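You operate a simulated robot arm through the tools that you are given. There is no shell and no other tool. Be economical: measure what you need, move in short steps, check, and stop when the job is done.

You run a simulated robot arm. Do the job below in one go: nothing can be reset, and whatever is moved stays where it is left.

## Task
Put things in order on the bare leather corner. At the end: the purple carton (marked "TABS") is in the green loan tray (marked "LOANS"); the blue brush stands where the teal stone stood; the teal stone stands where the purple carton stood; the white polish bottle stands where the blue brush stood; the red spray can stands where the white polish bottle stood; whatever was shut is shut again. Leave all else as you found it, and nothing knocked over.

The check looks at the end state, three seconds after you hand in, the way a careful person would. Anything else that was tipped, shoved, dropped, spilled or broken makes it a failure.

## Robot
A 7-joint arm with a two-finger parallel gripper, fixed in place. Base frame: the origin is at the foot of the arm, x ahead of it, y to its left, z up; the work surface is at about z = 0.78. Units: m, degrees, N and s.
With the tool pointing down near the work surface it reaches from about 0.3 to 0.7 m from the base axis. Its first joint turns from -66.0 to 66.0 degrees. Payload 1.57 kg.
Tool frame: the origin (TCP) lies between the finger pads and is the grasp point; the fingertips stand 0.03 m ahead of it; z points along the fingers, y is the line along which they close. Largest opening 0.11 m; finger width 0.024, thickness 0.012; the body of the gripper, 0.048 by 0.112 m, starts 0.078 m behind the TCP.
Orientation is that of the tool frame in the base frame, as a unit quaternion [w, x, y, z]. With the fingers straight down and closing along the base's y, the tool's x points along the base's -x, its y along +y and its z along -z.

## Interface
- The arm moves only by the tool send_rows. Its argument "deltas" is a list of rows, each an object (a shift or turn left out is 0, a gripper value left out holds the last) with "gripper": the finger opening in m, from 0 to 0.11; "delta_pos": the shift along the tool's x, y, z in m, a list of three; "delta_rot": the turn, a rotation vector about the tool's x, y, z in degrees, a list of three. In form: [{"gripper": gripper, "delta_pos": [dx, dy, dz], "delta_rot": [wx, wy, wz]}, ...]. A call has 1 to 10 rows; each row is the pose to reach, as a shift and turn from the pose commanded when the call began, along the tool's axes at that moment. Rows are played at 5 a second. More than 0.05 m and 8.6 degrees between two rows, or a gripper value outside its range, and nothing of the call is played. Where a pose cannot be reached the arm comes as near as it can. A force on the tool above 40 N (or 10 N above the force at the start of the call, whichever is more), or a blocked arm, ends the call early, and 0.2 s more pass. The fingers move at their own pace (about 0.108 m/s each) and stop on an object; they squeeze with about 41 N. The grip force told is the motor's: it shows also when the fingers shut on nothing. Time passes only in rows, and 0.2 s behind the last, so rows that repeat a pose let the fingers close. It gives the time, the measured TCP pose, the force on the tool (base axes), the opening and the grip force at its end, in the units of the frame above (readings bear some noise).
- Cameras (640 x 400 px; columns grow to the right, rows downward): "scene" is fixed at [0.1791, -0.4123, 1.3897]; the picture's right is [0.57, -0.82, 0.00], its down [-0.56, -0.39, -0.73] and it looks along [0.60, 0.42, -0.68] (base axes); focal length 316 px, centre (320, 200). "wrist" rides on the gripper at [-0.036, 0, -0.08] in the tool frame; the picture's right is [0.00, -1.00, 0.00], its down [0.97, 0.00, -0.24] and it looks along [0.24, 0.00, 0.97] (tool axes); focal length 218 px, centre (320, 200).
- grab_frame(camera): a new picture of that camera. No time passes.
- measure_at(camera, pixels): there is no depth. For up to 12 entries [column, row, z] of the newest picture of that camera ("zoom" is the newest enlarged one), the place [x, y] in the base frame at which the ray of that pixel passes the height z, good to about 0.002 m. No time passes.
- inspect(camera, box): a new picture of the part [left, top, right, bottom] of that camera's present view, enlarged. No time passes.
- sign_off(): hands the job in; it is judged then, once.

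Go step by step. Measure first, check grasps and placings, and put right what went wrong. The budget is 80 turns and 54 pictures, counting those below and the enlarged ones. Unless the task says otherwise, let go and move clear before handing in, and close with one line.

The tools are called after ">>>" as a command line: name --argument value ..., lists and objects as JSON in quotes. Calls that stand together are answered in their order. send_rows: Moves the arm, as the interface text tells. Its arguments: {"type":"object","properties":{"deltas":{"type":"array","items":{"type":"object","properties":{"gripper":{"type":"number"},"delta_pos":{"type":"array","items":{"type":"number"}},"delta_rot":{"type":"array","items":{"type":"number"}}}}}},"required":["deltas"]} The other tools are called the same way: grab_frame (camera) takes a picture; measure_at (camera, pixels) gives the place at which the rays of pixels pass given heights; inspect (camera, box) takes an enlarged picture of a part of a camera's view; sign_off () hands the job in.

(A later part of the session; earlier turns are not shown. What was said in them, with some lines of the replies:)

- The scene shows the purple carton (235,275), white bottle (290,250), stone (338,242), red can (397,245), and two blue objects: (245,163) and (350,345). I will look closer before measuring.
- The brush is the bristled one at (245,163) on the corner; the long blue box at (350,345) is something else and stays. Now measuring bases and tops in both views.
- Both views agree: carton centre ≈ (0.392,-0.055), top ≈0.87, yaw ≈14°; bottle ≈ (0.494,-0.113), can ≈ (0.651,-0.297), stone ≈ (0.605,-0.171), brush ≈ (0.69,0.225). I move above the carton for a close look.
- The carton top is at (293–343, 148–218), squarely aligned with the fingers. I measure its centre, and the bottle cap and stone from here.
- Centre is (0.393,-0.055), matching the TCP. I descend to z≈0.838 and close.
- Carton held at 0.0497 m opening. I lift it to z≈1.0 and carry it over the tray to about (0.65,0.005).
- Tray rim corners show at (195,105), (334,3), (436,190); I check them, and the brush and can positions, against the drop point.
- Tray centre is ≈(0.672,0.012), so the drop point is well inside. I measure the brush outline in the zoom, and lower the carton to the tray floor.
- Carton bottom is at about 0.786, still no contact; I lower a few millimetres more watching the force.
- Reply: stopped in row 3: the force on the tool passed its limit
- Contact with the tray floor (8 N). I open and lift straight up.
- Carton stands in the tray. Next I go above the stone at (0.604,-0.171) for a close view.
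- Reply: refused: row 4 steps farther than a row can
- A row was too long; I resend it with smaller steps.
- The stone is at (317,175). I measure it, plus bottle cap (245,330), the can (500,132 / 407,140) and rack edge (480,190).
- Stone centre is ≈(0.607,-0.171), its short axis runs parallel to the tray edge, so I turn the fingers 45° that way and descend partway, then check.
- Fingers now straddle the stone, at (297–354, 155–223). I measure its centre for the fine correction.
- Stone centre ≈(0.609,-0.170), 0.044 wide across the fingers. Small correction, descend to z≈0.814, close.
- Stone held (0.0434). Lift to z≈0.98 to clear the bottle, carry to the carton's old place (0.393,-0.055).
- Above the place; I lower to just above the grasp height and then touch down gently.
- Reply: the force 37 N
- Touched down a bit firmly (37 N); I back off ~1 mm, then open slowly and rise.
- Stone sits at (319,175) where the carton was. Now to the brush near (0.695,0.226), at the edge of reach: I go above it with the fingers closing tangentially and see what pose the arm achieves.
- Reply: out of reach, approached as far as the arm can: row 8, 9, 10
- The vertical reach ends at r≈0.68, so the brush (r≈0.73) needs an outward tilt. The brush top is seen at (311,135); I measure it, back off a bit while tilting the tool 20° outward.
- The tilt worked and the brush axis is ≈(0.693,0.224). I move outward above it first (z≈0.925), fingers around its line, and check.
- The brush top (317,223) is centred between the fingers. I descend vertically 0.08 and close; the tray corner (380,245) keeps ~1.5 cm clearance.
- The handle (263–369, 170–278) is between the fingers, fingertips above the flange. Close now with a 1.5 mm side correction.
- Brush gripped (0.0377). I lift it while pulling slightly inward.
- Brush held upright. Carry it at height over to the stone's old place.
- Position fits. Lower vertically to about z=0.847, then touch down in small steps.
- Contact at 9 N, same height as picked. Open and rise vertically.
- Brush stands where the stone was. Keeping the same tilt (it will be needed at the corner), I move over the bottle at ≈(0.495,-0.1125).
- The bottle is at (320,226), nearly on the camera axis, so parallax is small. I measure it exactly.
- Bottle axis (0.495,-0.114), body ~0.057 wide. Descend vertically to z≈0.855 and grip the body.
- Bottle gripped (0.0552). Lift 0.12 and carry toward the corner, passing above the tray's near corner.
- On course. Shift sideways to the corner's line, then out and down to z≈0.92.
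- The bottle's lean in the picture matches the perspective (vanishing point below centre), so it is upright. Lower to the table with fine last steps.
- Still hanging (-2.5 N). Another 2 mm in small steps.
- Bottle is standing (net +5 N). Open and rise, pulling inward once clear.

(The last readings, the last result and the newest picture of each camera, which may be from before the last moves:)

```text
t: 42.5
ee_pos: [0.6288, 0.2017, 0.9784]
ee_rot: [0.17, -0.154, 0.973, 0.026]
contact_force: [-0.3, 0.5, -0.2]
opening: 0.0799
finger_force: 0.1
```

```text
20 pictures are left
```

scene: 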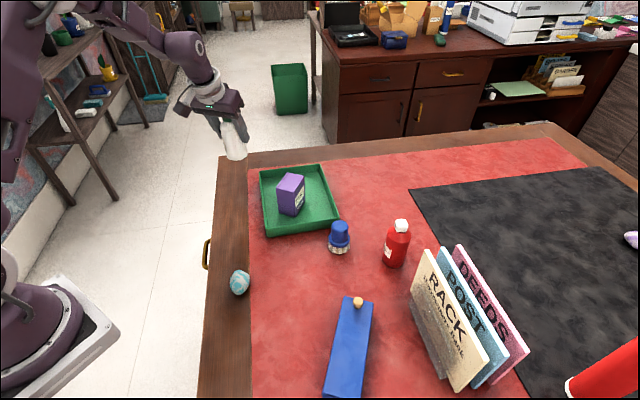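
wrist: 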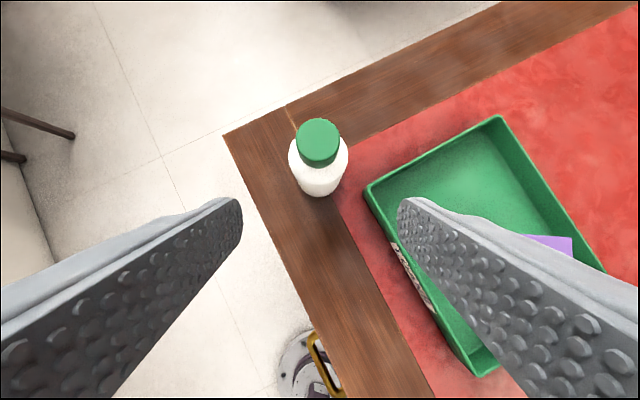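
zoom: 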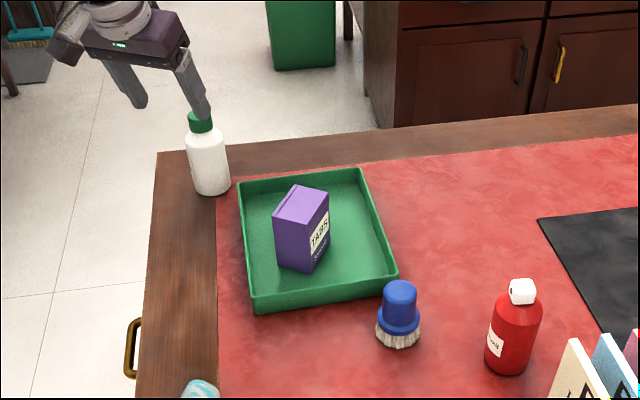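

Bottle stands on the brush's old spot. Now toward the can: I go to (0.60,-0.22), turning the tilt direction to azimuth -18°, and look at the can and rack.

>>> send_rows --deltas '[{"delta_pos": [0.0157, -0.0434, -0.0081], "delta_rot": [1.37, 0, 3.76]}, {"delta_pos": [0.0314, -0.0868, -0.0161], "delta_rot": [2.74, 0, 7.52]}, {"delta_pos": [0.0471, -0.1302, -0.0242], "delta_rot": [4.1, 0, 11.28]}, {"delta_pos": [0.0628, -0.1736, -0.0323], "delta_rot": [5.47, 0, 15.04]}, {"delta_pos": [0.0784, -0.2169, -0.0403], "delta_rot": [6.84, 0, 18.8]}, {"delta_pos": [0.0941, -0.2603, -0.0484], "delta_rot": [8.21, 0, 22.56]}, {"delta_pos": [0.1098, -0.3037, -0.0565], "delta_rot": [9.58, 0, 26.32]}, {"delta_pos": [0.1255, -0.3471, -0.0645], "delta_rot": [10.94, 0, 30.08]}, {"delta_pos": [0.1412, -0.3905, -0.0726], "delta_rot": [12.31, 0, 33.84]}, {"delta_pos": [0.1412, -0.3905, -0.0726], "delta_rot": [12.31, 0, 33.84]}]'

>>> grab_frame --camera "wrist"

>>> inspect --camera "scene" --box '[350, 200, 550, 400]'

```text
t: 44.7
ee_pos: [0.5994, -0.2179, 0.9975]
ee_rot: [0.172, 0.155, 0.972, -0.027]
contact_force: [0.3, -0.7, 0.0]
opening: 0.08
finger_force: 0.1
```

```text
19 pictures are left
```

wrist: 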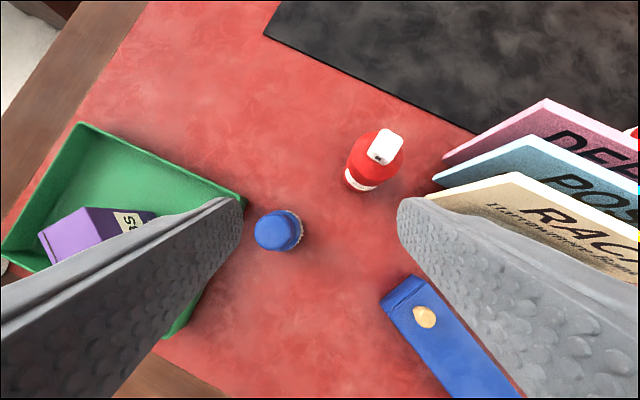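

```text
2.00 times, centred on (450, 300) of scene
```

zoom: 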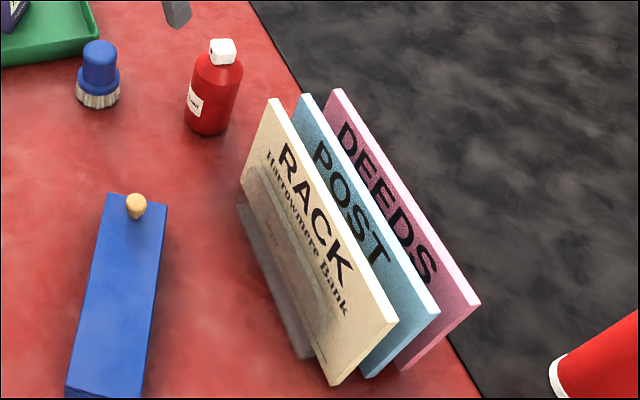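

Panels' near edges run in wrist from (428,197)/(433,183)/(443,160) at the bottom to (515,172)/(525,135)/(545,98) at the top. I measure those with the can.

>>> measure_at --camera "wrist" --pixels '[[428, 197, 0.79], [433, 183, 0.79], [443, 160, 0.79], [515, 172, 0.9], [525, 135, 0.9], [545, 98, 0.9], [515, 172, 0.88], [386, 147, 0.9], [361, 187, 0.782], [371, 165, 0.87], [280, 232, 0.85], [425, 318, 0.84]]'

>>> measure_at --camera "scene" --pixels '[[410, 289, 0.79], [410, 289, 0.8], [425, 249, 0.9], [425, 249, 0.88], [441.5, 246.5, 0.9], [456.5, 244, 0.9], [356, 302, 0.85]]'

```text
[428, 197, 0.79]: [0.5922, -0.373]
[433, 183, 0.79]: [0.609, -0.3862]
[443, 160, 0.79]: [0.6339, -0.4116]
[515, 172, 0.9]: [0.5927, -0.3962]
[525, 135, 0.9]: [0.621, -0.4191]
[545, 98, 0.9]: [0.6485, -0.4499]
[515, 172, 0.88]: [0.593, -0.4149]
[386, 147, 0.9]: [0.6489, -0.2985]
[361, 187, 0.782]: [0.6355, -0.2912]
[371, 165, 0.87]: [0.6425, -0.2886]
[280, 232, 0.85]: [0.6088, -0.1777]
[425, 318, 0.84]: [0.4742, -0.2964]
```

```text
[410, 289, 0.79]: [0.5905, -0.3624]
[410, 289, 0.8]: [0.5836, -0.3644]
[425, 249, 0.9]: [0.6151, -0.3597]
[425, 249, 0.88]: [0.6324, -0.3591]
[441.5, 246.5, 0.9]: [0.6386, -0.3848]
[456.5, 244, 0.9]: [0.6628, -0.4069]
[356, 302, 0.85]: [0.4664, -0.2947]
```

The nearest panel edge is at (0.592,-0.367), top ≈0.926, about 8 cm sideways from the can: fingers and palm clear it with opening 0.07. Move above the can at z≈0.945.

>>> send_rows --deltas '[{"delta_pos": [-0.016, -0.02, 0.0], "gripper": 0.07}, {"delta_pos": [-0.032, -0.04, 0.03]}, {"delta_pos": [-0.0476, -0.0605, 0.055]}, {"delta_pos": [-0.0476, -0.0605, 0.0732]}, {"delta_pos": [-0.0476, -0.0605, 0.0732]}]'

>>> grab_frame --camera "wrist"

```text
t: 45.9
ee_pos: [0.648, -0.2964, 0.9451]
ee_rot: [0.172, 0.154, 0.973, -0.027]
contact_force: [0.3, -0.1, -0.5]
opening: 0.0701
finger_force: 0.0
```

```text
17 pictures are left
```

wrist: 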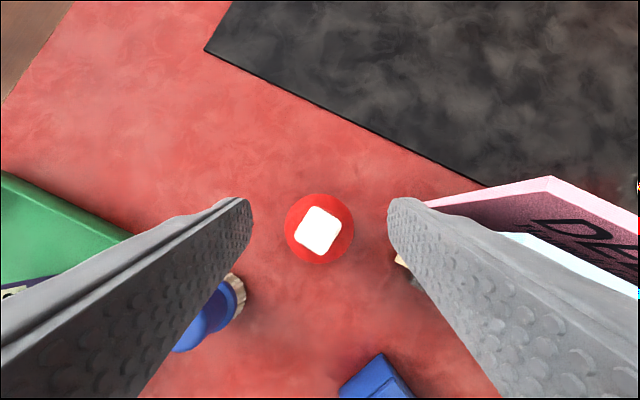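

The can (284–354, 194–265) is centred between the fingers. Measure its axis, descend vertically to z≈0.85, close.

>>> measure_at --camera "wrist" --pixels '[[319, 229, 0.87], [319, 230, 0.9], [284, 229, 0.86], [354, 229, 0.86]]'

>>> send_rows --deltas '[{"delta_pos": [0.012, 0, 0.0329]}, {"delta_pos": [0.0239, 0, 0.0658]}, {"delta_pos": [0.0325, 0, 0.0893]}, {"delta_pos": [0.0325, 0, 0.0893]}, {"delta_pos": [0.0325, 0, 0.0893], "gripper": 0.03}, {"delta_pos": [0.0325, 0, 0.0893], "gripper": 0.03}, {"delta_pos": [0.0325, 0, 0.0893], "gripper": 0.03}]'

>>> inspect --camera "scene" --box '[300, 150, 500, 320]'

```text
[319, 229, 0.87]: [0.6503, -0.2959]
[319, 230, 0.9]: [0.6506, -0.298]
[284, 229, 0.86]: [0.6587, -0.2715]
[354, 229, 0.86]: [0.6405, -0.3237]
```

```text
t: 47.5
ee_pos: [0.6459, -0.2956, 0.8517]
ee_rot: [0.173, 0.154, 0.972, -0.027]
contact_force: [0.7, -1.2, -0.1]
opening: 0.0512
finger_force: 40.7
```

```text
2.35 times, centred on (400, 235) of scene
```

zoom: 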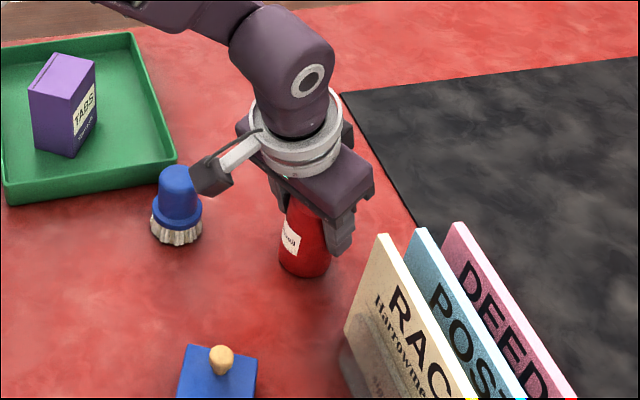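

Can gripped (0.0512). Lift 0.11 and carry it to the bottle's old place (0.495,-0.1135), well above the brush.

>>> send_rows --deltas '[{"delta_pos": [-0.0103, 0, -0.0282]}, {"delta_pos": [-0.0257, 0, -0.0705]}, {"delta_pos": [-0.0094, 0, -0.1137]}, {"delta_pos": [0.0234, 0.0253, -0.1256]}, {"delta_pos": [0.0563, 0.0506, -0.1376]}, {"delta_pos": [0.0891, 0.076, -0.1495]}, {"delta_pos": [0.122, 0.1013, -0.1615]}, {"delta_pos": [0.1548, 0.1266, -0.1734]}, {"delta_pos": [0.1548, 0.1266, -0.1734]}]'

>>> grab_frame --camera "scene"

```text
t: 49.5
ee_pos: [0.4889, -0.1132, 0.9623]
ee_rot: [0.172, 0.154, 0.973, -0.027]
contact_force: [0.1, 1.0, -1.8]
opening: 0.0511
finger_force: 40.9
```

```text
15 pictures are left
```

scene: 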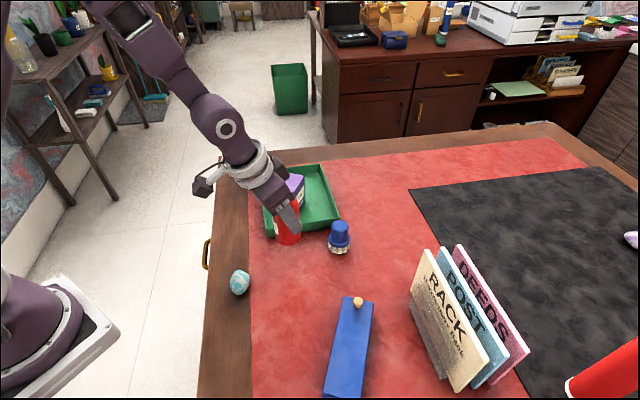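

Aligned. Lower to z≈0.854, then fine contact steps.

>>> send_rows --deltas '[{"delta_pos": [0.014, 0.0017, 0.041]}, {"delta_pos": [0.0275, 0.0017, 0.08]}, {"delta_pos": [0.0337, 0.0017, 0.097]}, {"delta_pos": [0.0357, 0.0017, 0.1025]}, {"delta_pos": [0.0362, 0.0017, 0.1039]}, {"delta_pos": [0.0362, 0.0017, 0.1039]}]'

```text
t: 50.9
ee_pos: [0.4933, -0.1114, 0.8519]
ee_rot: [0.173, 0.154, 0.972, -0.028]
contact_force: [0.4, 0.6, -2.8]
opening: 0.0512
finger_force: 41.2
```

Still hanging (-2.8 N); two more small steps down.

>>> send_rows --deltas '[{"delta_pos": [0.0003, 0, 0.0008]}, {"delta_pos": [0.0005, 0, 0.0015]}, {"delta_pos": [0.0005, 0, 0.0015]}]'

```text
t: 51.7
ee_pos: [0.4945, -0.1112, 0.8518]
ee_rot: [0.174, 0.154, 0.972, -0.028]
contact_force: [-5.7, 6.0, 31.1]
opening: 0.0513
finger_force: 41.4
```

Seated (31 N); ease off 0.8 mm, open, rise vertically.

>>> send_rows --deltas '[{"delta_pos": [-0.0003, 0, -0.0008]}, {"delta_pos": [-0.0003, 0, -0.0008]}, {"delta_pos": [-0.0003, 0, -0.0008], "gripper": 0.06}, {"delta_pos": [-0.0003, 0, -0.0008], "gripper": 0.075}, {"delta_pos": [-0.0003, 0, -0.0008], "gripper": 0.075}, {"delta_pos": [-0.0103, 0, -0.0282]}, {"delta_pos": [-0.0257, 0, -0.0705]}, {"delta_pos": [-0.041, 0, -0.1128]}, {"delta_pos": [-0.0547, 0, -0.1504]}]'

>>> grab_frame --camera "wrist"

>>> grab_frame --camera "scene"

```text
t: 53.7
ee_pos: [0.4923, -0.1103, 1.0095]
ee_rot: [0.171, 0.155, 0.973, -0.027]
contact_force: [-0.5, 0.3, 0.6]
opening: 0.075
finger_force: 0.1
```

```text
14 pictures are left
```

wrist: 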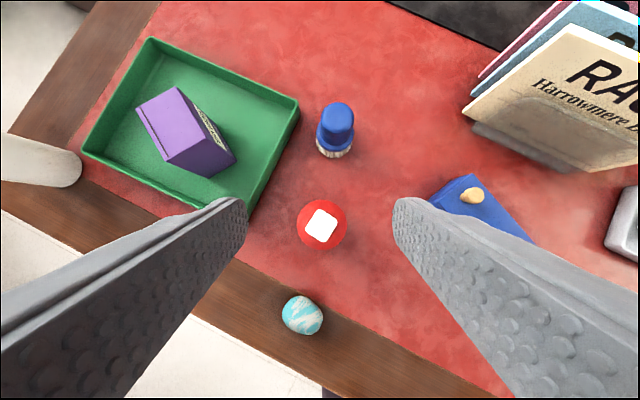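

```text
13 pictures are left
```

scene: 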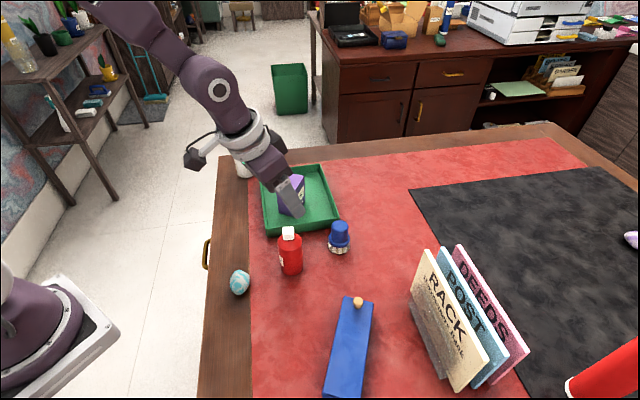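

All five look in place; I measure the can, stone and brush, and raise the arm for a clear final view of the bottle at the corner.

>>> measure_at --camera "wrist" --pixels '[[322, 225, 0.88], [302, 315, 0.8], [336, 112, 0.853], [334, 145, 0.785]]'

>>> send_rows --deltas '[{"delta_pos": [-0.0137, 0, -0.0376]}, {"delta_pos": [-0.0274, -0.015, -0.0752]}, {"delta_pos": [-0.041, -0.045, -0.1]}, {"delta_pos": [-0.041, -0.09, -0.1]}, {"delta_pos": [-0.041, -0.09, -0.1]}]'

>>> inspect --camera "scene" --box '[180, 120, 440, 310]'

```text
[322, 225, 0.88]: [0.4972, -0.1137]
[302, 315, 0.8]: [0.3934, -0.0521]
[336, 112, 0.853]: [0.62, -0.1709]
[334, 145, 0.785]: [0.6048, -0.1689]
```

```text
t: 54.9
ee_pos: [0.4698, -0.1997, 1.1193]
ee_rot: [0.172, 0.154, 0.973, -0.027]
contact_force: [-0.2, 0.4, 0.1]
opening: 0.0753
finger_force: 0.1
```

```text
2.11 times, centred on (310, 215) of scene
```

zoom: 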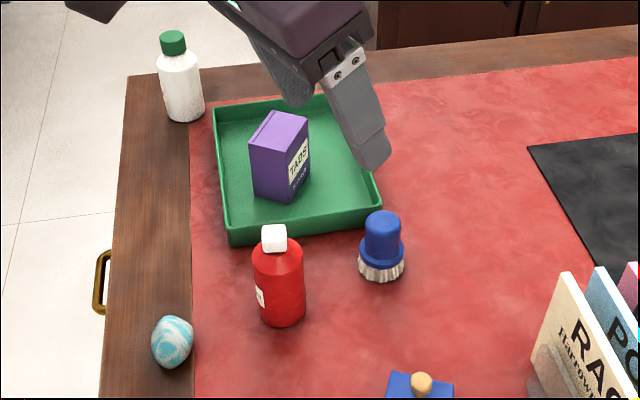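

The can is at (0.497,-0.114), the stone at (0.393,-0.052), the brush at about (0.612,-0.170), the bottle stands on its corner, and the carton is in the tray. All are upright and the arm is clear, so I hand in.

>>> sign_off

```text
The job is handed in.
```

The purple carton is in the green tray. The stone, brush, bottle and can each stand in their new places, upright and within about a centimetre by my measurements, and I opened nothing and disturbed nothing else that I could see.
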